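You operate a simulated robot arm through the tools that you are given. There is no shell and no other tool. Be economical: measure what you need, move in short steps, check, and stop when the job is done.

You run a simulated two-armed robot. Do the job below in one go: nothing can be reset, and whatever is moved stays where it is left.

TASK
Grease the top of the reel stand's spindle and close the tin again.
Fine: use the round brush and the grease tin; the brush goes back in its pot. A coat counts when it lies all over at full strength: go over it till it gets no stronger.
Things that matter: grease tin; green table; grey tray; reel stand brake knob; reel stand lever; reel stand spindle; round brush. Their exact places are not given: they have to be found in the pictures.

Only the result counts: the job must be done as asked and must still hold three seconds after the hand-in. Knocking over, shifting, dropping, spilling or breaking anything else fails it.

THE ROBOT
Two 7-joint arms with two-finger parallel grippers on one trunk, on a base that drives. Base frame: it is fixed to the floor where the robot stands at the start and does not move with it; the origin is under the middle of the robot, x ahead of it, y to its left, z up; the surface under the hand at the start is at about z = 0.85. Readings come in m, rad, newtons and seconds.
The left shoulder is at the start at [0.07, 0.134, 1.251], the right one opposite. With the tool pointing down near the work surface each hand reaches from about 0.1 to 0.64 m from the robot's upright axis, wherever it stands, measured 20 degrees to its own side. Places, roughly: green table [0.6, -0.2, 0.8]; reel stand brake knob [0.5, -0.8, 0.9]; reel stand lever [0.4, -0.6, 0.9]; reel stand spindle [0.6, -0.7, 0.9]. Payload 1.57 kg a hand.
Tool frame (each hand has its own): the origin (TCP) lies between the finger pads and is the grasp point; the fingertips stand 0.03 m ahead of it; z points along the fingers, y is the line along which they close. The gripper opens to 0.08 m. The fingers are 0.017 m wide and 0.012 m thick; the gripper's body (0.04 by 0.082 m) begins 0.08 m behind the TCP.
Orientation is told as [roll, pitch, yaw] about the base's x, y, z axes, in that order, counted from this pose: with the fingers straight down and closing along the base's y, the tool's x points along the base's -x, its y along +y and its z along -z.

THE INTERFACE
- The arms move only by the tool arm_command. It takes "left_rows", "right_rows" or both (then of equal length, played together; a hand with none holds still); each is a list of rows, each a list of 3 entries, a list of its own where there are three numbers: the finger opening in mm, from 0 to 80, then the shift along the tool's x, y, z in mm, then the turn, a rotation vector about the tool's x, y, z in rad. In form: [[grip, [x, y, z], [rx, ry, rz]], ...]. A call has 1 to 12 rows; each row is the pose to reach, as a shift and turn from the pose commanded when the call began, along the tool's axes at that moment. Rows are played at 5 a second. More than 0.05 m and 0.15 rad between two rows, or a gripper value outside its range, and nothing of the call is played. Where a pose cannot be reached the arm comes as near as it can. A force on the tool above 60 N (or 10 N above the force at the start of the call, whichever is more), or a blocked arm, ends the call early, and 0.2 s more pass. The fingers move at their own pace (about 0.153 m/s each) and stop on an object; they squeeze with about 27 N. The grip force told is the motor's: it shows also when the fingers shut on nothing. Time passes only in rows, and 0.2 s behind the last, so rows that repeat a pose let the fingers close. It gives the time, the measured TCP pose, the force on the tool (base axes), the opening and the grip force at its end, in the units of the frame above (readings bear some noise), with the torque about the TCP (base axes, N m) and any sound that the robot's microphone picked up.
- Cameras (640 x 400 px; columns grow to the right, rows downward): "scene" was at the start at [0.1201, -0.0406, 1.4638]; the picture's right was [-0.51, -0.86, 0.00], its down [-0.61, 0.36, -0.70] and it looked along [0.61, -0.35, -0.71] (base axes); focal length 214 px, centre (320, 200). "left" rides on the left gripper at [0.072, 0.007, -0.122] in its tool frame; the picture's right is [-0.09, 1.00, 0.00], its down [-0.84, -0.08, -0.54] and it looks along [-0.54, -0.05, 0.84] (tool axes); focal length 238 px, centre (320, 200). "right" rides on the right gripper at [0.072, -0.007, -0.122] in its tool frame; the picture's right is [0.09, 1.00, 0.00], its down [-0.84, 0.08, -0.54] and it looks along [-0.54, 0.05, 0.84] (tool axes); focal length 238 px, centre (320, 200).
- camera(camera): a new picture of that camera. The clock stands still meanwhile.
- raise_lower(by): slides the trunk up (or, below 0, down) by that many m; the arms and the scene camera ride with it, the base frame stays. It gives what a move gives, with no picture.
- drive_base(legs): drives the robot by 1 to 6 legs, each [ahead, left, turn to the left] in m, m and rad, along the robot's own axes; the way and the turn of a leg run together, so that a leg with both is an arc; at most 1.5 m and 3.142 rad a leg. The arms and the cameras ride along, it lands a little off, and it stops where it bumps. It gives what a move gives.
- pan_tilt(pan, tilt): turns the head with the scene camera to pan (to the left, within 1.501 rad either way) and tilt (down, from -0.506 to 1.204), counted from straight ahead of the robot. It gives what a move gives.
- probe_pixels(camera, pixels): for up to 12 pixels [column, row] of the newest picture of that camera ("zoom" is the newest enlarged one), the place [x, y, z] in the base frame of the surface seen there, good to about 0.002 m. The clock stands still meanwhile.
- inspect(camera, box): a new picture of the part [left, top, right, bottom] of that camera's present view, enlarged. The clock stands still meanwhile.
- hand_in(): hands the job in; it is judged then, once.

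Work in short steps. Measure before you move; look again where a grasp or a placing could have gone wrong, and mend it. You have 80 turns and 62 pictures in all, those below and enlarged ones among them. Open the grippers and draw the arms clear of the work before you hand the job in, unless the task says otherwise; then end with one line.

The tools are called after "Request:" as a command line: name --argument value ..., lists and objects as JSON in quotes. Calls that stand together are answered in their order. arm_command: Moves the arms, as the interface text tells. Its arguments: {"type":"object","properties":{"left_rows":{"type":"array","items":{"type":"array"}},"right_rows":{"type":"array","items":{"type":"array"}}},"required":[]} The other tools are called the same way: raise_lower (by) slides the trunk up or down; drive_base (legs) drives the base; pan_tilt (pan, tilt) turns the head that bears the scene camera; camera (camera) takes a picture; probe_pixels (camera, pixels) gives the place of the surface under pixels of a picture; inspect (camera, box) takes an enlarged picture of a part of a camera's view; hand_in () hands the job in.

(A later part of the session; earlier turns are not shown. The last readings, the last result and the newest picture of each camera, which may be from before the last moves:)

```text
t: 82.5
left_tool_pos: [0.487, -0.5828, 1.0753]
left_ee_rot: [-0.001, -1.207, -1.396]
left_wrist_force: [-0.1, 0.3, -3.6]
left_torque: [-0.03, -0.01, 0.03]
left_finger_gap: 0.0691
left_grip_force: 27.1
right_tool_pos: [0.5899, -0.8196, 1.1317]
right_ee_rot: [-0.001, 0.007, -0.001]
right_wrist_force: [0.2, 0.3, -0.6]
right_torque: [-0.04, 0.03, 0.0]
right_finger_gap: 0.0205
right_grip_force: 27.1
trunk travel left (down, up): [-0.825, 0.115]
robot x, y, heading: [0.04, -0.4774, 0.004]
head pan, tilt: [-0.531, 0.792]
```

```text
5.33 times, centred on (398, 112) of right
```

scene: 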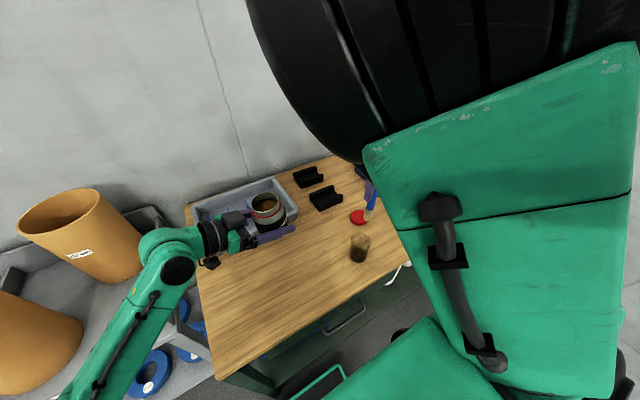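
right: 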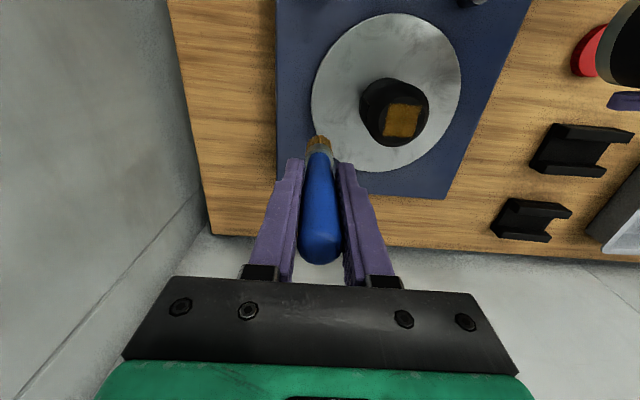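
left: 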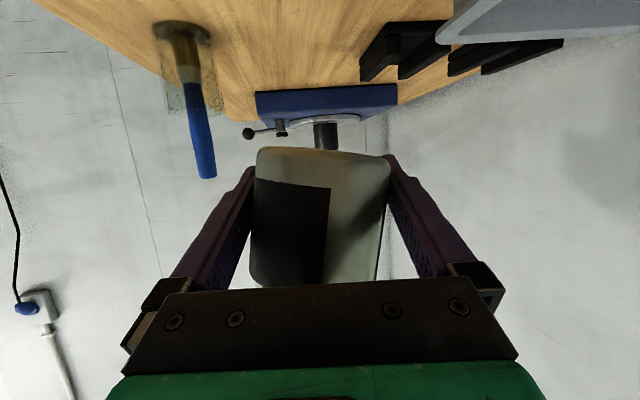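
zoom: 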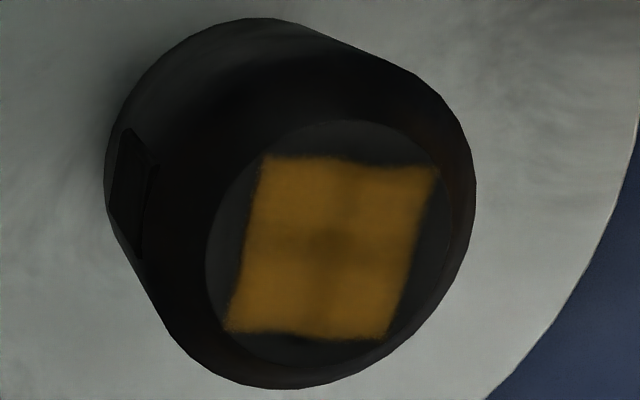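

The pattern hardly changed. To be sure of full strength I dip once more: the left hand brings the tin forward and up, the right hand carries the brush above it.

Request:
arm_command --left_rows '[[45, [-37, 0, -15], [0, 0, 0]], [45, [-37, 0, 25], [0, 0, 0]], [45, [-37, 0, 65], [0, 0, 0]], [45, [-37, 0, 100], [0, 0, 0]], [45, [-37, 0, 135], [0, 0, 0]], [45, [-37, 0, 135], [0, 0, 0]], [45, [-37, 0, 135], [0, 0, 0]], [45, [-37, 0, 135], [0, 0, 0]]]' --right_rows '[[0, [0, 0, -45], [0, 0, 0]], [0, [0, 0, -90], [0, 0, 0]], [0, [0, 0, -138], [0, 0, 0]], [0, [0, 0, -138], [0, 0, 0]], [0, [30, 36, -138], [0, 0, 0]], [0, [60, 72, -138], [0, 0, 0]], [0, [91, 108, -138], [0, 0, 0]], [0, [91, 108, -138], [0, 0, 0]]]'

Request:
inspect --camera "right" --box '[256, 60, 384, 180]'

Request:
probe_pixels --camera "zoom" --pixels '[[240, 160], [320, 150], [400, 160], [320, 120], [280, 200], [360, 200], [320, 230]]'

```text
t: 84.3
left_tool_pos: [0.5146, -0.7173, 1.061]
left_ee_rot: [-0.015, -1.209, -1.384]
left_wrist_force: [0.9, 0.1, -3.0]
left_torque: [-0.07, 0.02, -0.04]
left_finger_gap: 0.069
left_grip_force: 27.1
right_tool_pos: [0.5031, -0.7091, 1.2684]
right_ee_rot: [0.006, 0.012, -0.009]
right_wrist_force: [0.7, 0.0, -0.8]
right_torque: [-0.04, 0.0, 0.01]
right_finger_gap: 0.0207
right_grip_force: 27.2
right hand out of reach, approached as far as the arm can: row 3, 4, 6
trunk travel left (down, up): [-0.825, 0.115]
robot x, y, heading: [0.0385, -0.4764, 0.002]
head pan, tilt: [-0.531, 0.792]
```

```text
3.33 times, centred on (320, 120) of right
```

zoom: 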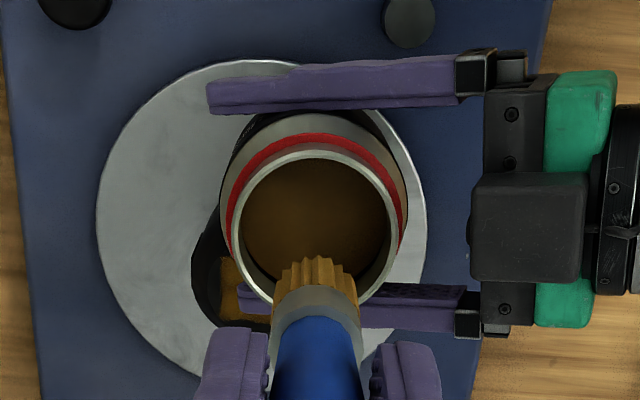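

```text
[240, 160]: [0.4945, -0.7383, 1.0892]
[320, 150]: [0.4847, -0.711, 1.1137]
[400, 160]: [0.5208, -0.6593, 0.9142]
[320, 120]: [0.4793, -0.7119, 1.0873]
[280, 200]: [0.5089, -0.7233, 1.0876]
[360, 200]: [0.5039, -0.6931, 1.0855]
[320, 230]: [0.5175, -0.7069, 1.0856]
```

Brush and opening line up within 3 mm; grease at z 1.0865. I dip, withdraw the tin, and go over the top with the same strokes again.

Request:
arm_command --right_rows '[[0, [0, -3, 40], [0, 0, 0]], [0, [0, -3, 70], [0, 0, 0]], [0, [0, -3, 86], [0, 0, 0]], [0, [5, -3, 87], [0, 0, 0]], [0, [0, 2, 87], [0, 0, 0]], [0, [-5, -3, 87], [0, 0, 0]], [0, [0, -8, 87], [0, 0, 0]], [0, [0, -3, 87], [0, 0, 0]], [0, [0, -3, 87], [0, 0, 0]], [0, [0, -3, 50], [0, 0, 0]], [0, [0, -3, 10], [0, 0, 0]], [0, [0, -3, 0], [0, 0, 0]]]'

Request:
arm_command --left_rows '[[45, [0, 0, -38], [0, 0, 0]], [45, [0, 0, -76], [0, 0, 0]], [45, [0, 0, -114], [0, 0, 0]], [45, [0, 0, -150], [0, 0, 0]], [45, [37, 0, -135], [0, 0, 0]], [45, [37, 0, -135], [0, 0, 0]]]'

Request:
arm_command --right_rows '[[0, [-35, -20, 0], [0, 0, 0]], [0, [-69, -39, 40], [0, 0, 0]], [0, [-69, -39, 88], [0, 0, 0]], [0, [-69, -39, 136], [0, 0, 0]], [0, [-69, -39, 173], [0, 0, 0]], [0, [-69, -39, 178], [0, 0, 0]], [0, [-69, 1, 178], [0, 0, 0]], [0, [-69, -39, 178], [0, 0, 0]], [0, [-62, -39, 172], [0, 0, 0]], [0, [-62, -37, 178], [0, 0, 0]], [0, [-62, -1, 178], [0, 0, 0]], [0, [-62, -37, 171], [0, 0, 0]]]'

```text
t: 86.9
left_tool_pos: [0.51, -0.7216, 1.0602]
left_ee_rot: [-0.006, -1.206, -1.391]
left_wrist_force: [0.0, 0.2, -3.9]
left_torque: [-0.02, -0.01, -0.03]
left_finger_gap: 0.069
left_grip_force: 27.2
right_tool_pos: [0.5001, -0.7161, 1.2721]
right_ee_rot: [0.01, 0.007, -0.006]
right_wrist_force: [0.4, 0.8, -1.1]
right_torque: [-0.03, 0.0, 0.01]
right_finger_gap: 0.0208
right_grip_force: 26.9
trunk travel left (down, up): [-0.825, 0.115]
robot x, y, heading: [0.0432, -0.4711, 0.007]
head pan, tilt: [-0.531, 0.792]
```

```text
t: 88.3
left_tool_pos: [0.4874, -0.5849, 1.0733]
left_ee_rot: [-0.005, -1.206, -1.394]
left_wrist_force: [0.6, -0.7, -2.7]
left_torque: [-0.04, 0.0, 0.01]
left_finger_gap: 0.0693
left_grip_force: 26.6
right_tool_pos: [0.4988, -0.7176, 1.2707]
right_ee_rot: [0.011, 0.01, -0.009]
right_wrist_force: [0.3, 0.5, -0.7]
right_torque: [-0.02, -0.04, -0.02]
right_finger_gap: 0.0209
right_grip_force: 26.7
trunk travel left (down, up): [-0.825, 0.115]
robot x, y, heading: [0.0388, -0.4769, 0.006]
head pan, tilt: [-0.531, 0.792]
```

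```text
refused: row 2 steps farther than a row can; nothing moved
```

The dip succeeded; the third call was refused for a long step. I replay it with shorter steps, then the remaining strokes and a look.

Request:
arm_command --right_rows '[[0, [-35, -20, 0], [0, 0, 0]], [0, [-69, -39, 28], [0, 0, 0]], [0, [-69, -39, 75], [0, 0, 0]], [0, [-69, -39, 122], [0, 0, 0]], [0, [-69, -39, 166], [0, 0, 0]], [0, [-69, -39, 178], [0, 0, 0]], [0, [-69, 1, 178], [0, 0, 0]], [0, [-69, -39, 178], [0, 0, 0]], [0, [-62, -39, 172], [0, 0, 0]], [0, [-62, -37, 178], [0, 0, 0]], [0, [-62, -1, 178], [0, 0, 0]], [0, [-62, -37, 171], [0, 0, 0]]]'

Request:
arm_command --right_rows '[[0, [-14, 0, 3], [0, 0, 0]], [0, [-14, 0, 7], [0, 0, 0]], [0, [-14, 36, 7], [0, 0, 0]], [0, [-14, 0, 7], [0, 0, 0]], [0, [-21, 0, 2], [0, 0, 0]], [0, [-21, 0, 7], [0, 0, 0]], [0, [-21, 36, 7], [0, 0, 0]], [0, [-21, 0, 7], [0, 0, 0]], [0, [7, 36, 2], [0, 0, 0]], [0, [7, 36, 7], [0, 0, 0]], [0, [7, 0, 7], [0, 0, 0]], [0, [7, -10, 0], [0, 0, 0]]]'

Request:
arm_command --right_rows '[[0, [-14, 10, 3], [0, 0, 0]], [0, [-14, 10, 7], [0, 0, 0]], [0, [-14, 46, 7], [0, 0, 0]], [0, [-14, 10, 7], [0, 0, 0]], [0, [-14, 10, -30], [0, 0, 0]], [0, [-36, -30, -30], [0, 0, 0]], [0, [-36, -58, -33], [0, 0, 0]], [0, [-36, -58, -33], [0, 0, 0]]]'

Request:
inspect --camera "right" --box '[356, 75, 440, 150]'

```text
t: 90.9
left_tool_pos: [0.4874, -0.5863, 1.0749]
left_ee_rot: [-0.002, -1.204, -1.395]
left_wrist_force: [0.0, -0.7, -3.3]
left_torque: [-0.03, 0.0, -0.01]
left_finger_gap: 0.069
left_grip_force: 26.7
right_tool_pos: [0.5587, -0.7516, 1.1006]
right_ee_rot: [0.001, 0.007, -0.002]
right_wrist_force: [0.0, -0.4, -0.8]
right_torque: [0.05, -0.01, -0.02]
right_finger_gap: 0.0207
right_grip_force: 26.7
trunk travel left (down, up): [-0.825, 0.115]
robot x, y, heading: [0.0413, -0.4762, 0.002]
head pan, tilt: [-0.531, 0.792]
```

```text
t: 93.5
left_tool_pos: [0.4863, -0.585, 1.0765]
left_ee_rot: [-0.001, -1.208, -1.397]
left_wrist_force: [-0.4, 0.0, -3.2]
left_torque: [0.02, -0.01, 0.03]
left_finger_gap: 0.0692
left_grip_force: 26.8
right_tool_pos: [0.554, -0.7602, 1.1012]
right_ee_rot: [0.001, 0.007, -0.001]
right_wrist_force: [-0.6, 0.0, -0.7]
right_torque: [-0.02, -0.01, -0.02]
right_finger_gap: 0.021
right_grip_force: 27.1
trunk travel left (down, up): [-0.825, 0.115]
robot x, y, heading: [0.0399, -0.4773, 0.003]
head pan, tilt: [-0.531, 0.792]
```

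```text
t: 95.3
left_tool_pos: [0.4863, -0.583, 1.0759]
left_ee_rot: [-0.003, -1.208, -1.394]
left_wrist_force: [-0.9, -0.2, -3.8]
left_torque: [-0.04, 0.01, 0.01]
left_finger_gap: 0.0691
left_grip_force: 27.3
right_tool_pos: [0.5865, -0.8186, 1.1332]
right_ee_rot: [-0.001, 0.006, -0.001]
right_wrist_force: [-0.1, 0.1, 0.1]
right_torque: [-0.01, 0.01, -0.02]
right_finger_gap: 0.0207
right_grip_force: 26.6
trunk travel left (down, up): [-0.825, 0.115]
robot x, y, heading: [0.0349, -0.4754, 0.009]
head pan, tilt: [-0.531, 0.792]
```

```text
5.33 times, centred on (398, 112) of right
```

zoom: 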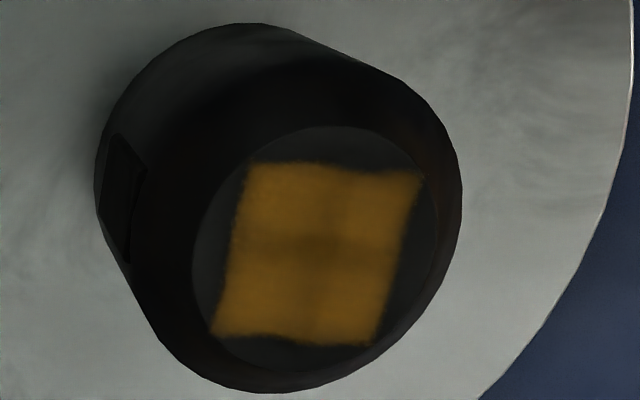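

The coat looks the same as before the second dip: it is saturated. I raise the brush and drive back to put it into the pot.

Request:
arm_command --right_rows '[[0, [0, 0, -45], [0, 0, 0]], [0, [0, 0, -90], [0, 0, 0]], [0, [40, 20, -90], [0, 0, 0]], [0, [70, 40, -90], [0, 0, 0]], [0, [70, 40, -90], [0, 0, 0]]]'

Request:
drive_base --legs '[[-0.04, 0, 0], [0, 0.465, 0]]'

Request:
arm_command --right_rows '[[0, [0, 0, 0], [0, 0, 0]], [0, [0, 0, 0], [0, 0, 0]]]'

```text
t: 96.5
left_tool_pos: [0.4877, -0.5858, 1.074]
left_ee_rot: [-0.005, -1.204, -1.392]
left_wrist_force: [0.7, -1.0, -3.8]
left_torque: [-0.02, 0.0, 0.03]
left_finger_gap: 0.0692
left_grip_force: 27.2
right_tool_pos: [0.5341, -0.7899, 1.2242]
right_ee_rot: [0.0, 0.009, -0.003]
right_wrist_force: [0.7, 0.6, -1.0]
right_torque: [0.03, 0.05, 0.0]
right_finger_gap: 0.0209
right_grip_force: 26.3
right hand out of reach, approached as far as the arm can: row 4, 5
trunk travel left (down, up): [-0.825, 0.115]
robot x, y, heading: [0.0411, -0.4769, -0.0]
head pan, tilt: [-0.531, 0.792]
```

```text
t: 99.8
left_tool_pos: [0.4441, -0.1134, 1.0742]
left_ee_rot: [-0.003, -1.207, -1.398]
left_wrist_force: [-0.6, -0.4, -3.3]
left_torque: [-0.02, 0.02, 0.0]
left_finger_gap: 0.069
left_grip_force: 27.0
right_tool_pos: [0.4915, -0.3179, 1.2245]
right_ee_rot: [0.001, 0.008, -0.008]
right_wrist_force: [1.3, -0.1, 0.1]
right_torque: [0.02, 0.01, -0.01]
right_finger_gap: 0.0207
right_grip_force: 26.6
trunk travel left (down, up): [-0.825, 0.115]
robot x, y, heading: [-0.0007, -0.0019, -0.004]
head pan, tilt: [-0.531, 0.792]
```

```text
t: 100.4
left_tool_pos: [0.4454, -0.1127, 1.0751]
left_ee_rot: [-0.007, -1.204, -1.398]
left_wrist_force: [0.6, -0.5, -3.3]
left_torque: [-0.02, -0.01, -0.01]
left_finger_gap: 0.0689
left_grip_force: 26.9
right_tool_pos: [0.4904, -0.317, 1.2246]
right_ee_rot: [-0.001, 0.009, -0.009]
right_wrist_force: [0.1, -1.1, -0.6]
right_torque: [-0.02, 0.02, -0.01]
right_finger_gap: 0.0205
right_grip_force: 27.2
trunk travel left (down, up): [-0.825, 0.115]
robot x, y, heading: [-0.0008, -0.0049, -0.001]
head pan, tilt: [-0.531, 0.792]
```

Now I move above the pot with the tip about 7 cm over its rim and check.

Request:
arm_command --right_rows '[[0, [43, -6, 0], [0, 0, 0]], [0, [86, -12, 0], [0, 0, 0]], [0, [129, -18, 0], [0, 0, 0]], [0, [129, -18, 45], [0, 0, 0]], [0, [129, -18, 90], [0, 0, 0]], [0, [129, -18, 120], [0, 0, 0]], [0, [129, -18, 120], [0, 0, 0]]]'

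Request:
inspect --camera "right" --box '[240, 60, 400, 180]'

Request:
probe_pixels --camera "zoom" --pixels '[[320, 220], [320, 260], [250, 200], [390, 200], [320, 120], [260, 240], [380, 240]]'

```text
t: 102.0
left_tool_pos: [0.4452, -0.1129, 1.0756]
left_ee_rot: [-0.001, -1.204, -1.399]
left_wrist_force: [-0.5, 0.1, -3.2]
left_torque: [-0.06, -0.01, 0.01]
left_finger_gap: 0.0695
left_grip_force: 27.1
right_tool_pos: [0.3783, -0.3856, 1.1058]
right_ee_rot: [0.0, 0.008, -0.009]
right_wrist_force: [0.3, -0.3, 0.2]
right_torque: [0.04, -0.02, -0.01]
right_finger_gap: 0.0206
right_grip_force: 26.7
right hand out of reach, approached as far as the arm can: row 1, 2, 3, 4, 5, 6, 7
trunk travel left (down, up): [-0.825, 0.115]
robot x, y, heading: [-0.0041, -0.0024, 0.002]
head pan, tilt: [-0.531, 0.792]
```

```text
3.33 times, centred on (320, 120) of right
```

zoom: 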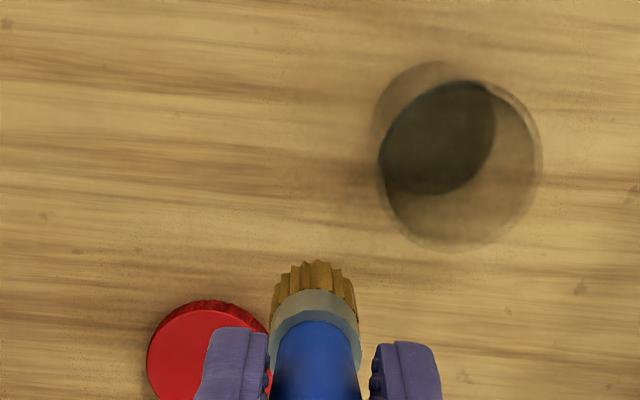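

```text
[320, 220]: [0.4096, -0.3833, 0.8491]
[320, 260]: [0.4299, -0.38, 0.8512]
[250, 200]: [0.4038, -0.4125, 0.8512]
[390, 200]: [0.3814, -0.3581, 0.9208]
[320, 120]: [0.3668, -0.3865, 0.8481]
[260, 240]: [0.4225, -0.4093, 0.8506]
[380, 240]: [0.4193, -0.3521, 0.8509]
```

The arm stopped short at (0.378,-0.386). I shift the base instead by (−0.017,+0.05) and re-check.

Request:
drive_base --legs '[[-0.017, 0.051, 0]]'

Request:
arm_command --right_rows '[[0, [0, 0, 20], [0, 0, 0]], [0, [0, 0, 20], [0, 0, 0]]]'

Request:
inspect --camera "right" --box '[240, 60, 400, 180]'

Request:
probe_pixels --camera "zoom" --pixels '[[315, 275], [315, 300], [240, 200], [400, 200], [320, 150], [250, 170], [390, 170]]'

```text
t: 102.9
left_tool_pos: [0.4297, -0.0686, 1.0726]
left_ee_rot: [-0.01, -1.199, -1.395]
left_wrist_force: [0.1, -0.8, -3.1]
left_torque: [-0.01, 0.0, -0.01]
left_finger_gap: 0.069
left_grip_force: 27.0
right_tool_pos: [0.3647, -0.3419, 1.1025]
right_ee_rot: [0.004, 0.011, -0.01]
right_wrist_force: [-0.3, -0.1, -1.4]
right_torque: [0.06, -0.01, 0.0]
right_finger_gap: 0.0206
right_grip_force: 26.9
trunk travel left (down, up): [-0.825, 0.115]
robot x, y, heading: [-0.021, 0.0479, -0.002]
head pan, tilt: [-0.531, 0.792]
```

```text
t: 103.5
left_tool_pos: [0.4275, -0.0663, 1.0739]
left_ee_rot: [-0.008, -1.204, -1.397]
left_wrist_force: [-0.3, -0.2, -2.7]
left_torque: [-0.02, 0.03, 0.01]
left_finger_gap: 0.0691
left_grip_force: 27.2
right_tool_pos: [0.3626, -0.3388, 1.0845]
right_ee_rot: [0.001, 0.009, -0.01]
right_wrist_force: [-1.0, 0.2, -1.9]
right_torque: [0.0, 0.01, 0.01]
right_finger_gap: 0.0207
right_grip_force: 27.0
trunk travel left (down, up): [-0.825, 0.115]
robot x, y, heading: [-0.0232, 0.0449, -0.002]
head pan, tilt: [-0.531, 0.792]
```

```text
3.33 times, centred on (320, 120) of right
```

zoom: 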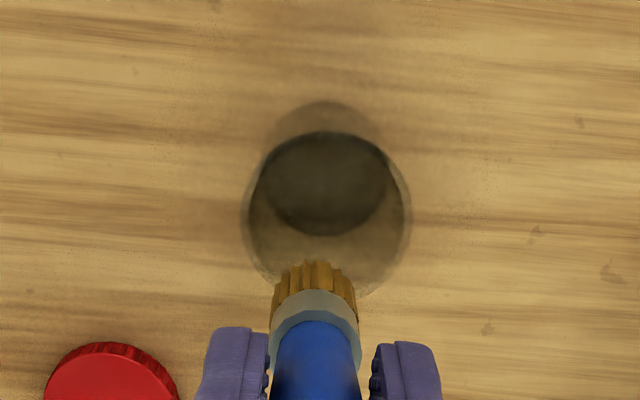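

```text
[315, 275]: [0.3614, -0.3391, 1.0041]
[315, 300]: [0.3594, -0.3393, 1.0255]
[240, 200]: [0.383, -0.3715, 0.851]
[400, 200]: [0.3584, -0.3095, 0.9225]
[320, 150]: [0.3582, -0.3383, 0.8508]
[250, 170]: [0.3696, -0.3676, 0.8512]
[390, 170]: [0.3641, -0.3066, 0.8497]
```

The tip is within about 6 mm of the pot's centre. I lower to just above the rim with a small correction and check the reading.

Request:
arm_command --right_rows '[[0, [5, 3, 20], [0, 0, 0]], [0, [5, 3, 50], [0, 0, 0]], [0, [5, 3, 50], [0, 0, 0]]]'

```text
t: 104.3
left_tool_pos: [0.4272, -0.0634, 1.0741]
left_ee_rot: [-0.005, -1.209, -1.399]
left_wrist_force: [-0.2, 1.0, -3.9]
left_torque: [-0.06, -0.03, 0.01]
left_finger_gap: 0.0691
left_grip_force: 27.2
right_tool_pos: [0.3572, -0.3315, 1.0365]
right_ee_rot: [-0.001, 0.009, -0.009]
right_wrist_force: [-0.4, 0.7, -0.4]
right_torque: [-0.02, 0.01, -0.01]
right_finger_gap: 0.021
right_grip_force: 27.0
trunk travel left (down, up): [-0.825, 0.115]
robot x, y, heading: [-0.018, 0.0478, -0.002]
head pan, tilt: [-0.531, 0.792]
```

Tracking is good. I lower into the pot, release, and rise.

Request:
arm_command --right_rows '[[0, [0, -2, 30], [0, 0, 0]], [0, [0, -2, 55], [0, 0, 0]], [0, [0, -2, 67], [0, 0, 0]], [0, [0, -2, 67], [0, 0, 0]], [60, [0, -2, 67], [0, 0, 0]], [60, [0, -2, 67], [0, 0, 0]], [60, [0, -2, 67], [0, 0, 0]], [60, [0, -2, 25], [0, 0, 0]], [60, [0, -2, -20], [0, 0, 0]], [60, [0, -2, -65], [0, 0, 0]], [60, [0, -2, -85], [0, 0, 0]], [80, [0, -2, -85], [0, 0, 0]]]'

Request:
camera --camera "right"

Request:
probe_pixels --camera "right" --pixels '[[318, 130], [270, 180], [255, 180], [250, 165], [262, 172], [240, 172]]'

```text
t: 106.9
left_tool_pos: [0.4282, -0.064, 1.0745]
left_ee_rot: [-0.007, -1.208, -1.399]
left_wrist_force: [-0.9, -0.1, -3.1]
left_torque: [-0.02, -0.02, 0.02]
left_finger_gap: 0.0692
left_grip_force: 26.5
right_tool_pos: [0.36, -0.3389, 1.1201]
right_ee_rot: [0.0, 0.009, -0.007]
right_wrist_force: [0.4, -0.6, 0.0]
right_torque: [-0.05, 0.0, 0.05]
right_finger_gap: 0.0802
right_grip_force: 0.1
trunk travel left (down, up): [-0.825, 0.115]
robot x, y, heading: [-0.02, 0.0487, -0.0]
head pan, tilt: [-0.531, 0.792]
```

```text
7 pictures are left
```

right: 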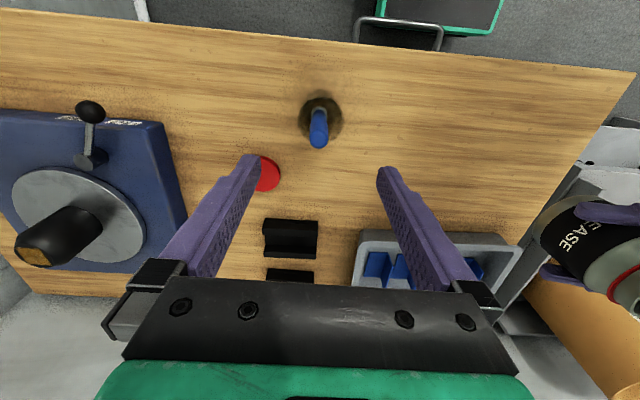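

```text
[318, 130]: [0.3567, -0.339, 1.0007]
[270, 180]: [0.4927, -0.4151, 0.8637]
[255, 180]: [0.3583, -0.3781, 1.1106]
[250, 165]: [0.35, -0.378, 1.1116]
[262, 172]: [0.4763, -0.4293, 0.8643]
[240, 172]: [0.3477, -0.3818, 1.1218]
```

The brush stands in its pot. Next I drive right 0.15 m and hover over the lid to centre on it.

Request:
drive_base --legs '[[0.02, -0.15, 0]]'

Request:
arm_command --right_rows '[[80, [-26, 13, 0], [0, 0, 0]], [80, [-52, 26, 0], [0, 0, 0]], [80, [-78, 40, 0], [0, 0, 0]], [80, [-103, 53, 0], [0, 0, 0]], [80, [-103, 53, 45], [0, 0, 0]], [80, [-103, 53, 90], [0, 0, 0]], [80, [-103, 53, 130], [0, 0, 0]], [80, [-103, 53, 130], [0, 0, 0]]]'

Request:
camera --camera "right"

Request:
probe_pixels --camera "right" --pixels '[[320, 110], [320, 120], [320, 130], [320, 140], [320, 150], [300, 130], [340, 130], [310, 120], [330, 120]]'

```text
t: 108.3
left_tool_pos: [0.4484, -0.2088, 1.0747]
left_ee_rot: [-0.006, -1.209, -1.394]
left_wrist_force: [-0.3, 0.6, -4.2]
left_torque: [-0.04, 0.01, 0.01]
left_finger_gap: 0.0691
left_grip_force: 26.7
right_tool_pos: [0.38, -0.4826, 1.1208]
right_ee_rot: [-0.001, 0.007, -0.007]
right_wrist_force: [-0.3, 1.0, -0.4]
right_torque: [0.0, 0.01, 0.0]
right_finger_gap: 0.0799
right_grip_force: 0.0
trunk travel left (down, up): [-0.825, 0.115]
robot x, y, heading: [-0.0027, -0.1006, 0.002]
head pan, tilt: [-0.531, 0.792]
```

```text
t: 110.1
left_tool_pos: [0.4472, -0.2112, 1.0739]
left_ee_rot: [-0.006, -1.208, -1.397]
left_wrist_force: [0.4, 0.0, -4.2]
left_torque: [-0.06, -0.05, 0.02]
left_finger_gap: 0.0688
left_grip_force: 27.0
right_tool_pos: [0.4822, -0.4319, 0.9907]
right_ee_rot: [0.0, 0.007, -0.005]
right_wrist_force: [1.0, 0.3, 0.0]
right_torque: [0.01, 0.01, 0.02]
right_finger_gap: 0.0802
right_grip_force: 0.1
right hand out of reach, approached as far as the arm can: row 1, 2, 3
trunk travel left (down, up): [-0.825, 0.115]
robot x, y, heading: [-0.0003, -0.103, 0.002]
head pan, tilt: [-0.531, 0.792]
```

```text
6 pictures are left
```

right: 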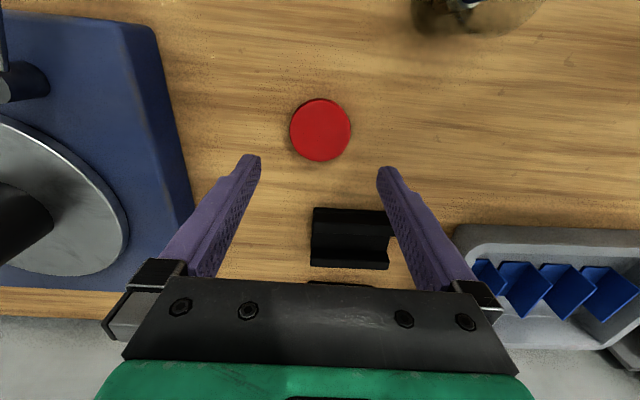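

```text
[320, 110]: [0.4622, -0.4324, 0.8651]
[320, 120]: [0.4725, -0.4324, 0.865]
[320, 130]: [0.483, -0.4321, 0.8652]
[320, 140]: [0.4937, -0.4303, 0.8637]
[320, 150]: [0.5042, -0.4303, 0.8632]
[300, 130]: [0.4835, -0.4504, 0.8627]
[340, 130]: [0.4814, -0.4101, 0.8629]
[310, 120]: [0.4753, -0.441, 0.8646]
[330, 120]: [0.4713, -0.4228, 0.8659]
```

The hand is exactly over the lid (0.4825,-0.4315). I pick it up, lift it, turn it to yaw 1.5 above the tin while the left hand advances the tin 200 mm, and look from the left camera.

Request:
arm_command --right_rows '[[80, [0, 0, 40], [0, 0, 0]], [80, [0, 0, 80], [0, 0, 0]], [80, [0, 0, 108], [0, 0, 0]], [45, [0, 0, 108], [0, 0, 0]], [45, [0, 0, 108], [0, 0, 0]], [45, [0, 0, 108], [0, 0, 0]], [45, [0, 0, 60], [0, 0, 0]], [45, [0, 0, 12], [0, 0, 0]], [45, [0, 0, -36], [0, 0, 0]], [45, [0, 0, -84], [0, 0, 0]], [45, [0, 0, -132], [0, 0, 0]], [45, [0, 0, -180], [0, 0, 0]]]'

Request:
arm_command --left_rows '[[45, [0, 0, 0], [0, 0, 0]], [45, [0, 0, 0], [0, 0, 0]], [45, [0, 0, 40], [0, 0, 0]], [45, [0, 0, 80], [0, 0, 0]], [45, [0, 0, 120], [0, 0, 0]], [45, [0, 0, 160], [0, 0, 0]], [45, [0, 0, 200], [0, 0, 0]], [45, [0, 0, 200], [0, 0, 0]], [45, [0, 0, 200], [0, 0, 0]], [45, [0, 0, 200], [0, 0, 0]]]' --right_rows '[[45, [0, 0, 0], [0, 0, -0.15]], [45, [0, 0, 0], [0, 0, -0.3]], [45, [0, 0, 0], [0, 0, -0.45]], [45, [0, 0, 0], [0, 0, -0.6]], [45, [0, 0, 0], [0, 0, -0.75]], [45, [0, 0, 0], [0, 0, -0.9]], [45, [2, 15, 0], [0, 0, -1.05]], [45, [4, 30, 0], [0, 0, -1.2]], [45, [6, 43, 0], [0, 0, -1.35]], [45, [6, 43, 0], [0, 0, -1.5]]]'

Request:
camera --camera "left"

```text
t: 112.7
left_tool_pos: [0.4472, -0.2109, 1.075]
left_ee_rot: [-0.003, -1.207, -1.397]
left_wrist_force: [-0.1, 0.5, -2.9]
left_torque: [0.02, -0.02, -0.02]
left_finger_gap: 0.0693
left_grip_force: 27.0
right_tool_pos: [0.482, -0.4315, 1.1724]
right_ee_rot: [-0.001, 0.01, -0.007]
right_wrist_force: [0.6, -1.1, 0.6]
right_torque: [0.03, -0.03, 0.0]
right_finger_gap: 0.0621
right_grip_force: 26.8
trunk travel left (down, up): [-0.825, 0.115]
robot x, y, heading: [0.0066, -0.0989, -0.001]
head pan, tilt: [-0.531, 0.792]
```

```text
t: 114.9
left_tool_pos: [0.4799, -0.3987, 1.0034]
left_ee_rot: [-0.005, -1.206, -1.396]
left_wrist_force: [-0.1, 1.4, -2.7]
left_torque: [-0.05, -0.01, -0.01]
left_finger_gap: 0.0689
left_grip_force: 27.2
right_tool_pos: [0.4322, -0.4676, 1.1454]
right_ee_rot: [0.009, 0.0, 1.495]
right_wrist_force: [0.1, 0.1, -1.0]
right_torque: [0.0, 0.0, 0.0]
right_finger_gap: 0.0622
right_grip_force: 27.2
right hand out of reach, approached as far as the arm can: row 7, 8, 9, 10
trunk travel left (down, up): [-0.825, 0.115]
robot x, y, heading: [0.0002, -0.1034, -0.0]
head pan, tilt: [-0.531, 0.792]
```

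```text
5 pictures are left
```

left: 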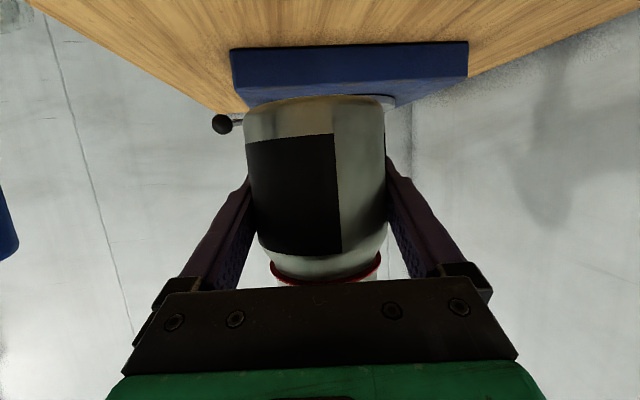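

The right hand lagged at (0.432,-0.468). I move it step by step toward the tin axis (0.477,-0.389) with a slight yaw relaxation.

Request:
arm_command --right_rows '[[45, [0, 0, -10], [0, 0, 0.15]], [45, [-20, -10, -15], [0, 0, 0.3]], [45, [-41, -20, -15], [0, 0, 0.4]], [45, [-62, -30, -15], [0, 0, 0.4]], [45, [-82, -39, -15], [0, 0, 0.4]], [45, [-82, -39, -15], [0, 0, 0.4]], [45, [-82, -39, -15], [0, 0, 0.4]]]'

```text
t: 116.5
left_tool_pos: [0.481, -0.397, 1.0021]
left_ee_rot: [-0.004, -1.205, -1.397]
left_wrist_force: [0.1, 0.4, -4.0]
left_torque: [-0.04, 0.01, -0.04]
left_finger_gap: 0.0693
left_grip_force: 26.9
right_tool_pos: [0.4868, -0.4305, 1.1591]
right_ee_rot: [0.007, 0.004, 1.092]
right_wrist_force: [-0.8, -0.1, 0.4]
right_torque: [-0.01, 0.03, 0.01]
right_finger_gap: 0.0621
right_grip_force: 27.3
right hand out of reach, approached as far as the arm can: row 2, 3, 4, 5, 6, 7
trunk travel left (down, up): [-0.825, 0.115]
robot x, y, heading: [0.0017, -0.0995, 0.004]
head pan, tilt: [-0.531, 0.792]
```

Still 42 mm short. I let both hands meet halfway: left 22 mm forward, right 22 mm inward.

Request:
arm_command --left_rows '[[45, [0, 0, 11], [0, 0, 0]], [45, [0, 0, 22], [0, 0, 0]], [45, [0, 0, 22], [0, 0, 0]], [45, [0, 0, 22], [0, 0, 0]]]' --right_rows '[[45, [-8, 7, 0], [0, 0, 0]], [45, [-17, 15, 0], [0, 0, 0]], [45, [-17, 15, 0], [0, 0, 0]], [45, [-17, 15, 0], [0, 0, 0]]]'

```text
t: 117.5
left_tool_pos: [0.4847, -0.4148, 0.9953]
left_ee_rot: [-0.002, -1.205, -1.395]
left_wrist_force: [1.2, -0.7, -4.7]
left_torque: [-0.06, -0.03, -0.01]
left_finger_gap: 0.0689
left_grip_force: 27.3
right_tool_pos: [0.4917, -0.4269, 1.1608]
right_ee_rot: [0.009, 0.004, 1.092]
right_wrist_force: [0.3, 0.2, -0.1]
right_torque: [0.01, 0.01, 0.0]
right_finger_gap: 0.0623
right_grip_force: 27.1
right hand out of reach, approached as far as the arm can: row 1, 2, 3, 4
trunk travel left (down, up): [-0.825, 0.115]
robot x, y, heading: [0.0002, -0.0995, 0.005]
head pan, tilt: [-0.531, 0.792]
```

The left hand tracks well while the right is at its limit, so I bring the tin to the right hand: meet at (0.487,-0.445), then look.

Request:
arm_command --left_rows '[[45, [-7, -1, 19], [0, 0, 0]], [45, [-15, -1, 38], [0, 0, 0]], [45, [-15, -1, 38], [0, 0, 0]], [45, [-15, -1, 38], [0, 0, 0]]]' --right_rows '[[45, [9, -2, 0], [0, 0, 0]], [45, [18, -4, 0], [0, 0, 0]], [45, [18, -4, 0], [0, 0, 0]], [45, [18, -4, 0], [0, 0, 0]]]'

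Request:
camera --camera "right"

Request:
probe_pixels --camera "right" --pixels '[[320, 175], [320, 150], [320, 120], [320, 110], [300, 130], [345, 130], [320, 100], [320, 135], [320, 142]]'

```text
t: 118.5
left_tool_pos: [0.4986, -0.4254, 0.9893]
left_ee_rot: [0.007, -1.196, -1.386]
left_wrist_force: [-1.3, 0.0, -3.6]
left_torque: [-0.04, 0.0, -0.01]
left_finger_gap: 0.069
left_grip_force: 27.0
left hand out of reach, approached as far as the arm can: row 2, 3, 4
right_tool_pos: [0.4869, -0.443, 1.1614]
right_ee_rot: [0.006, 0.003, 1.093]
right_wrist_force: [0.4, 0.3, -0.3]
right_torque: [0.0, 0.04, -0.03]
right_finger_gap: 0.0621
right_grip_force: 27.0
trunk travel left (down, up): [-0.825, 0.115]
robot x, y, heading: [-0.0004, -0.1004, 0.001]
head pan, tilt: [-0.531, 0.792]
```

```text
4 pictures are left
```

right: 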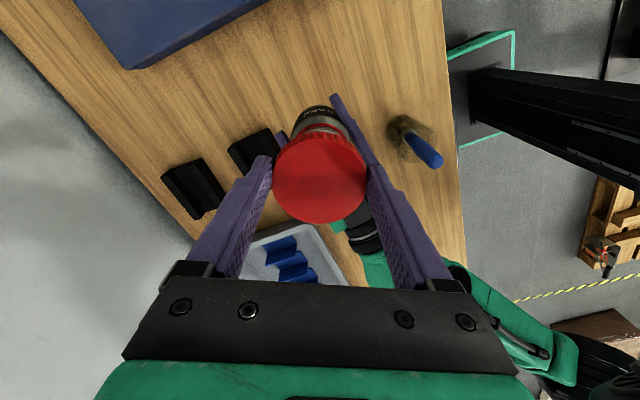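

```text
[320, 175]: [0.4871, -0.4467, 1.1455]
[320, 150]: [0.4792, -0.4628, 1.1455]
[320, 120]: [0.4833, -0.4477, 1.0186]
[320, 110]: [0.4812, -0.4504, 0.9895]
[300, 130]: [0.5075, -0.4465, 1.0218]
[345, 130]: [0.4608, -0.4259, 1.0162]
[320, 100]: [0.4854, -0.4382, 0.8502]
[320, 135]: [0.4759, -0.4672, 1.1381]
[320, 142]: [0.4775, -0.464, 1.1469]
```

The body points confirm the tin axis at about (0.495,-0.4165); the lid is at (0.488,-0.443). I lower the right hand 52 mm, which should ease its reach, and move over the axis.

Request:
arm_command --right_rows '[[45, [0, 0, 26], [0, 0, 0]], [45, [0, 0, 52], [0, 0, 0]], [45, [-9, 2, 52], [0, 0, 0]], [45, [-18, 4, 52], [0, 0, 0]], [45, [-27, 6, 52], [0, 0, 0]], [45, [-27, 6, 52], [0, 0, 0]]]'

```text
t: 119.9
left_tool_pos: [0.4966, -0.4253, 0.9888]
left_ee_rot: [0.009, -1.194, -1.39]
left_wrist_force: [-0.1, 0.3, -4.3]
left_torque: [-0.01, 0.01, 0.01]
left_finger_gap: 0.0692
left_grip_force: 26.9
right_tool_pos: [0.4968, -0.4194, 1.1106]
right_ee_rot: [0.008, 0.002, 1.094]
right_wrist_force: [-0.9, -0.3, -0.2]
right_torque: [0.01, -0.05, 0.01]
right_finger_gap: 0.0623
right_grip_force: 26.3
right hand out of reach, approached as far as the arm can: row 5, 6
trunk travel left (down, up): [-0.825, 0.115]
robot x, y, heading: [0.0015, -0.102, -0.001]
head pan, tilt: [-0.531, 0.792]
```

The lid is within ~3 mm of the axis. I lower it onto the rim with that correction and begin turning clockwise, following the thread down.

Request:
arm_command --right_rows '[[45, [-2, 3, 7], [0, 0, 0]], [45, [-2, 3, 13], [0, 0, 0]], [45, [-2, 3, 18], [0, 0, 0]], [45, [-2, 3, 19], [0, 0, 0.15]], [45, [-2, 3, 20], [0, 0, 0.3]], [45, [-2, 3, 20.5], [0, 0, 0.45]], [45, [-2, 3, 21], [0, 0, 0.6]], [45, [-2, 3, 21.5], [0, 0, 0.75]], [45, [-2, 3, 22], [0, 0, 0.9]], [45, [-2, 3, 22.5], [0, 0, 1.05]], [45, [-2, 3, 23], [0, 0, 1.2]]]'

Request:
inspect --camera "right" --box '[240, 80, 400, 240]'

```text
t: 122.3
left_tool_pos: [0.495, -0.4244, 0.9878]
left_ee_rot: [0.003, -1.193, -1.385]
left_wrist_force: [-0.1, -0.6, -3.3]
left_torque: [-0.08, 0.02, -0.04]
left_finger_gap: 0.0693
left_grip_force: 26.7
right_tool_pos: [0.4955, -0.4151, 1.086]
right_ee_rot: [-0.002, 0.008, -0.108]
right_wrist_force: [-0.2, -0.6, 0.0]
right_torque: [0.02, 0.02, 0.03]
right_finger_gap: 0.0623
right_grip_force: 27.3
trunk travel left (down, up): [-0.825, 0.115]
robot x, y, heading: [-0.0039, -0.1005, 0.001]
head pan, tilt: [-0.531, 0.792]
```

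```text
2.50 times, centred on (320, 160) of right
```

zoom: 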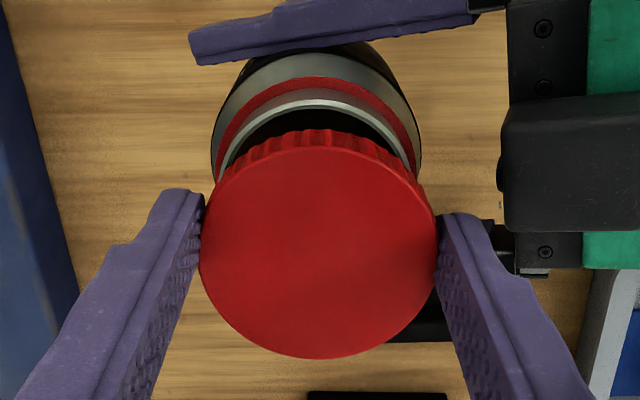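

No contact yet: the lid still hovers above the rim, laterally aligned. I measure the rim and lid edge before going on.

Request:
probe_pixels --camera "zoom" --pixels '[[318, 103], [225, 165], [413, 165], [318, 140], [318, 250], [318, 345], [260, 125], [385, 125]]'

Request:
arm_command --right_rows '[[45, [0, 0, -4], [0, 0, -0.15]], [45, [0, 0, -4], [0, 0, -0.3]], [45, [0, 0, -4], [0, 0, -0.45]], [45, [0, 0, -4], [0, 0, -0.6]], [45, [0, 0, -4], [0, 0, -0.75]], [45, [0, 0, -4], [0, 0, -0.9]], [45, [0, 0, -4], [0, 0, -1.05]], [45, [0, 0, -4], [0, 0, -1.2]], [45, [0, 0, -4], [0, 0, -1.35]], [45, [0, 0, -4], [0, 0, -1.5]]]'

```text
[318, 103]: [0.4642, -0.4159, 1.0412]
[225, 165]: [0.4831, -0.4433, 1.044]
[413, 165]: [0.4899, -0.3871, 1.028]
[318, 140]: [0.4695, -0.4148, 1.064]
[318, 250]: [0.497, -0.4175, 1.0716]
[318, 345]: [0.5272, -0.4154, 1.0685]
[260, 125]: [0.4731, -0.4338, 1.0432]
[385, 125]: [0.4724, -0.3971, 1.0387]
```

```text
t: 124.5
left_tool_pos: [0.4967, -0.4247, 0.9889]
left_ee_rot: [0.003, -1.194, -1.386]
left_wrist_force: [-0.5, 0.1, -4.1]
left_torque: [-0.05, 0.01, 0.01]
left_finger_gap: 0.0692
left_grip_force: 27.0
right_tool_pos: [0.4976, -0.4154, 1.0897]
right_ee_rot: [0.007, 0.001, 1.396]
right_wrist_force: [0.2, -0.2, 0.3]
right_torque: [-0.01, 0.0, -0.03]
right_finger_gap: 0.062
right_grip_force: 27.8
trunk travel left (down, up): [-0.825, 0.115]
robot x, y, heading: [0.0009, -0.1003, 0.001]
head pan, tilt: [-0.531, 0.792]
```

The rim (centre ≈ (0.493,-0.4155), z 1.043) lies about 15 mm below the lid edge, and the lid is ~5 mm off in x. I correct, lower to contact, twist 1.8 rad clockwise pressing gently, release and turn back for the next bite.

Request:
arm_command --right_rows '[[45, [3, 5, 6], [0, 0, 0]], [45, [3, 5, 12], [0, 0, 0]], [45, [3, 5, 18], [0, 0, 0]], [45, [3, 5, 18.5], [0, 0, 0.15]], [45, [3, 5.5, 19], [0, 0, 0.3]], [45, [3, 6, 19.5], [0, 0, 0.45]], [45, [2.5, 6, 20], [0, 0, 0.6]], [45, [2.5, 6.5, 20.5], [0, 0, 0.75]], [45, [2, 6.5, 21], [0, 0, 0.9]], [45, [2, 7, 21.5], [0, 0, 1.05]], [45, [1.5, 7, 22], [0, 0, 1.2]], [45, [1.5, 7, 22.5], [0, 0, 1.35]]]'

Request:
arm_command --right_rows '[[45, [0, 0, 0.5], [0, 0, 0.15]], [45, [0, 0, 1], [0, 0, 0.3]], [45, [0, 0, 1.5], [0, 0, 0.45]], [45, [0, 0, 1.5], [0, 0, 0.45]]]'

```text
t: 127.1
left_tool_pos: [0.496, -0.4254, 0.989]
left_ee_rot: [0.004, -1.196, -1.383]
left_wrist_force: [-4.2, 2.2, -1.1]
left_torque: [-0.21, -0.28, -0.07]
left_finger_gap: 0.0692
left_grip_force: 27.2
right_tool_pos: [0.4884, -0.4172, 1.0667]
right_ee_rot: [0.003, 0.012, 0.04]
right_wrist_force: [6.0, -2.7, -1.3]
right_torque: [-0.02, -0.12, 0.09]
right_finger_gap: 0.062
right_grip_force: 27.7
trunk travel left (down, up): [-0.825, 0.115]
robot x, y, heading: [0.0034, -0.0976, 0.004]
head pan, tilt: [-0.531, 0.792]
```

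```text
t: 128.1
left_tool_pos: [0.4956, -0.4248, 0.9897]
left_ee_rot: [0.004, -1.196, -1.384]
left_wrist_force: [0.4, 0.6, -3.5]
left_torque: [-0.02, 0.01, 0.01]
left_finger_gap: 0.0692
left_grip_force: 26.7
right_tool_pos: [0.4879, -0.4173, 1.0667]
right_ee_rot: [-0.006, 0.005, -0.408]
right_wrist_force: [0.2, 0.1, -1.0]
right_torque: [-0.02, 0.01, 0.01]
right_finger_gap: 0.0622
right_grip_force: 27.3
trunk travel left (down, up): [-0.825, 0.115]
robot x, y, heading: [0.0006, -0.1015, 0.003]
head pan, tilt: [-0.531, 0.792]
```

The lid now surrounds the neck (its edge is ~7 mm below the rim) with little force. I take a second bite: open, turn back 1.5 rad, regrip, and twist while pressing down.

Request:
arm_command --right_rows '[[80, [0, 0, 0], [0, 0, 0]], [80, [0, 0, 0], [0, 0, 0]], [80, [0, 0, 0], [0, 0, -0.15]], [80, [0, 0, 0], [0, 0, -0.3]], [80, [0, 0, 0], [0, 0, -0.45]], [80, [0, 0, 0], [0, 0, -0.6]], [80, [0, 0, 0], [0, 0, -0.75]], [80, [0, 0, 0], [0, 0, -0.9]], [80, [0, 0, 0], [0, 0, -1.05]], [80, [0, 0, 0], [0, 0, -1.2]], [80, [0, 0, 0], [0, 0, -1.35]], [80, [0, 0, 0], [0, 0, -1.5]]]'

Request:
arm_command --right_rows '[[45, [-2, -2, 2], [0, 0, 0]], [45, [-2, -2, 2], [0, 0, 0]], [45, [-2, -2, 3], [0, 0, 0]], [45, [-2, -2, 4], [0, 0, 0.15]], [45, [-2, -2, 5], [0, 0, 0.3]], [45, [-2, -2, 5.5], [0, 0, 0.45]], [45, [-2, -2, 6], [0, 0, 0.6]], [45, [-2, -2, 6.5], [0, 0, 0.75]], [45, [-2, -2, 7], [0, 0, 0.9]], [45, [-2, -2, 7.5], [0, 0, 1.05]], [45, [-2, -2, 8], [0, 0, 1.2]], [45, [-2, -2, 8.5], [0, 0, 1.35]]]'

Request:
inspect --camera "right" --box '[240, 80, 400, 240]'

Request:
probe_pixels --camera "zoom" --pixels '[[318, 250], [318, 180], [318, 320], [230, 250], [400, 250], [318, 130], [318, 110], [318, 90]]'

```text
t: 130.7
left_tool_pos: [0.4959, -0.425, 0.9868]
left_ee_rot: [0.005, -1.193, -1.381]
left_wrist_force: [-0.3, -0.3, -4.1]
left_torque: [-0.04, 0.01, 0.0]
left_finger_gap: 0.0691
left_grip_force: 26.9
right_tool_pos: [0.4884, -0.4168, 1.0664]
right_ee_rot: [0.005, 0.004, 1.096]
right_wrist_force: [-0.7, -0.1, -0.1]
right_torque: [0.02, -0.02, -0.02]
right_finger_gap: 0.0797
right_grip_force: 0.0
trunk travel left (down, up): [-0.825, 0.115]
robot x, y, heading: [0.0044, -0.1012, 0.005]
head pan, tilt: [-0.531, 0.792]
```

```text
t: 133.3
left_tool_pos: [0.495, -0.425, 0.9874]
left_ee_rot: [-0.003, -1.193, -1.381]
left_wrist_force: [-1.6, -13.0, -31.0]
left_torque: [0.08, 0.08, 0.05]
left_finger_gap: 0.0693
left_grip_force: 27.6
right_tool_pos: [0.4908, -0.4141, 1.0578]
right_ee_rot: [0.003, 0.008, -0.256]
right_wrist_force: [1.4, 14.1, 27.8]
right_torque: [0.57, -0.31, 0.04]
right_finger_gap: 0.062
right_grip_force: 27.1
trunk travel left (down, up): [-0.825, 0.115]
robot x, y, heading: [0.0013, -0.1014, 0.004]
head pan, tilt: [-0.531, 0.792]
```

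```text
2.50 times, centred on (320, 160) of right
```

zoom: 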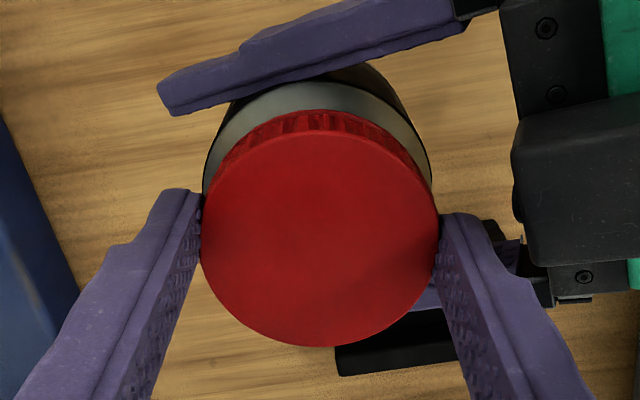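

```text
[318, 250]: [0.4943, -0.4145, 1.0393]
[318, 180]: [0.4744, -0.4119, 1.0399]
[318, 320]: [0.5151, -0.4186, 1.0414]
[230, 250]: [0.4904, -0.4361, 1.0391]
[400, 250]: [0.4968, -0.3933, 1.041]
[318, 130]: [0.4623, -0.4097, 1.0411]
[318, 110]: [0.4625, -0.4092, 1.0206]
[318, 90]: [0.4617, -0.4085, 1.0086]
```

The lid top is flat at z 1.040, level with the old rim height, and 28 N of seating force shows: it is down. I take one more bite to tighten and read the torque.

Request:
arm_command --right_rows '[[80, [0, 0, -1], [0, 0, 0]], [80, [0, 0, -1], [0, 0, 0]], [80, [0, 0, -1], [0, 0, -0.15]], [80, [0, 0, -1], [0, 0, -0.3]], [80, [0, 0, -1], [0, 0, -0.45]], [80, [0, 0, -1], [0, 0, -0.6]], [80, [0, 0, -1], [0, 0, -0.75]], [80, [0, 0, -1], [0, 0, -0.9]], [80, [0, 0, -1], [0, 0, -1.05]], [80, [0, 0, -1], [0, 0, -1.2]], [80, [0, 0, -1], [0, 0, -1.35]], [80, [0, 0, -1], [0, 0, -1.5]]]'

Request:
arm_command --right_rows '[[45, [0, -2, 1], [0, 0, 0]], [45, [0, -2, 1], [0, 0, 0]], [45, [0, -2, 2], [0, 0, 0.15]], [45, [0, -2, 2], [0, 0, 0.3]], [45, [0, -2, 2], [0, 0, 0.45]], [45, [0, -2, 2], [0, 0, 0.6]], [45, [0, -2, 2], [0, 0, 0.75]], [45, [0, -2, 2], [0, 0, 0.9]], [45, [0, -2, 2], [0, 0, 1.05]], [45, [0, -2, 2], [0, 0, 1.2]], [45, [0, -2, 2], [0, 0, 1.35]], [45, [0, -2, 2], [0, 0, 1.5]]]'

Request:
arm_command --right_rows '[[45, [0, 0, 0], [0, 0, 0.15]], [45, [0, 0, -3], [0, 0, 0.15]], [45, [0, 0, -6], [0, 0, 0.15]], [45, [0, 0, -6], [0, 0, 0.15]]]'

Request:
inspect --camera "right" --box '[240, 80, 400, 240]'

Request:
probe_pixels --camera "zoom" --pixels '[[318, 250], [318, 180], [318, 320], [318, 120], [318, 105], [318, 90]]'

```text
t: 135.9
left_tool_pos: [0.4956, -0.4263, 0.9879]
left_ee_rot: [0.005, -1.193, -1.386]
left_wrist_force: [-0.2, 0.1, -3.1]
left_torque: [-0.02, 0.02, 0.03]
left_finger_gap: 0.0693
left_grip_force: 27.0
right_tool_pos: [0.4903, -0.4152, 1.0602]
right_ee_rot: [0.009, 0.004, 1.247]
right_wrist_force: [-0.5, -0.7, -0.5]
right_torque: [-0.02, 0.01, 0.01]
right_finger_gap: 0.0802
right_grip_force: 0.1
trunk travel left (down, up): [-0.825, 0.115]
robot x, y, heading: [0.0019, -0.1034, 0.0]
head pan, tilt: [-0.531, 0.792]
```

```text
t: 138.5
left_tool_pos: [0.4959, -0.4255, 0.9894]
left_ee_rot: [0.005, -1.193, -1.385]
left_wrist_force: [-1.6, -12.3, -10.7]
left_torque: [0.07, 0.3, -0.01]
left_finger_gap: 0.069
left_grip_force: 27.6
right_tool_pos: [0.4932, -0.4141, 1.0572]
right_ee_rot: [-0.002, 0.008, -0.257]
right_wrist_force: [1.7, 12.7, 7.0]
right_torque: [0.7, -0.46, 0.0]
right_finger_gap: 0.0626
right_grip_force: 27.0
trunk travel left (down, up): [-0.825, 0.115]
robot x, y, heading: [0.0004, -0.1036, 0.0]
head pan, tilt: [-0.531, 0.792]
```

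```text
t: 139.5
left_tool_pos: [0.4951, -0.427, 0.9914]
left_ee_rot: [0.008, -1.199, -1.393]
left_wrist_force: [-11.1, -7.3, 19.3]
left_torque: [0.7, -0.06, 0.13]
left_finger_gap: 0.0694
left_grip_force: 27.0
right_tool_pos: [0.4914, -0.4158, 1.0622]
right_ee_rot: [-0.005, 0.01, -0.407]
right_wrist_force: [10.7, 7.5, -22.3]
right_torque: [0.06, -0.6, 0.01]
right_finger_gap: 0.0623
right_grip_force: 27.4
trunk travel left (down, up): [-0.825, 0.115]
robot x, y, heading: [-0.0001, -0.0992, -0.0]
head pan, tilt: [-0.531, 0.792]
```

```text
2.50 times, centred on (320, 160) of right
```

zoom: 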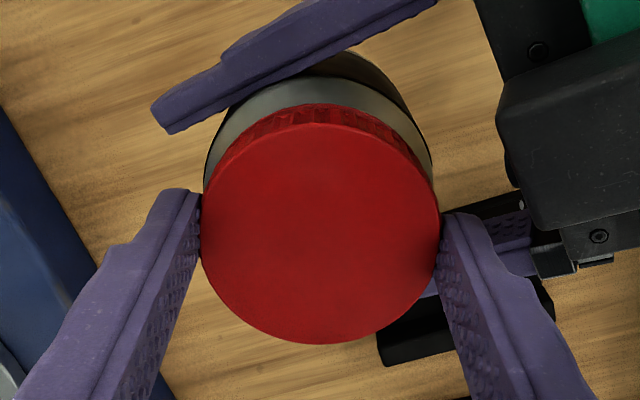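

```text
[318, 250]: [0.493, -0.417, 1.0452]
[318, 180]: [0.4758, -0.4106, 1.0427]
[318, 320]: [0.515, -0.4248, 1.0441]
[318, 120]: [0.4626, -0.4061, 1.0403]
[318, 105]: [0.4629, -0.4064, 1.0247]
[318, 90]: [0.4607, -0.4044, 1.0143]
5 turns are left
```

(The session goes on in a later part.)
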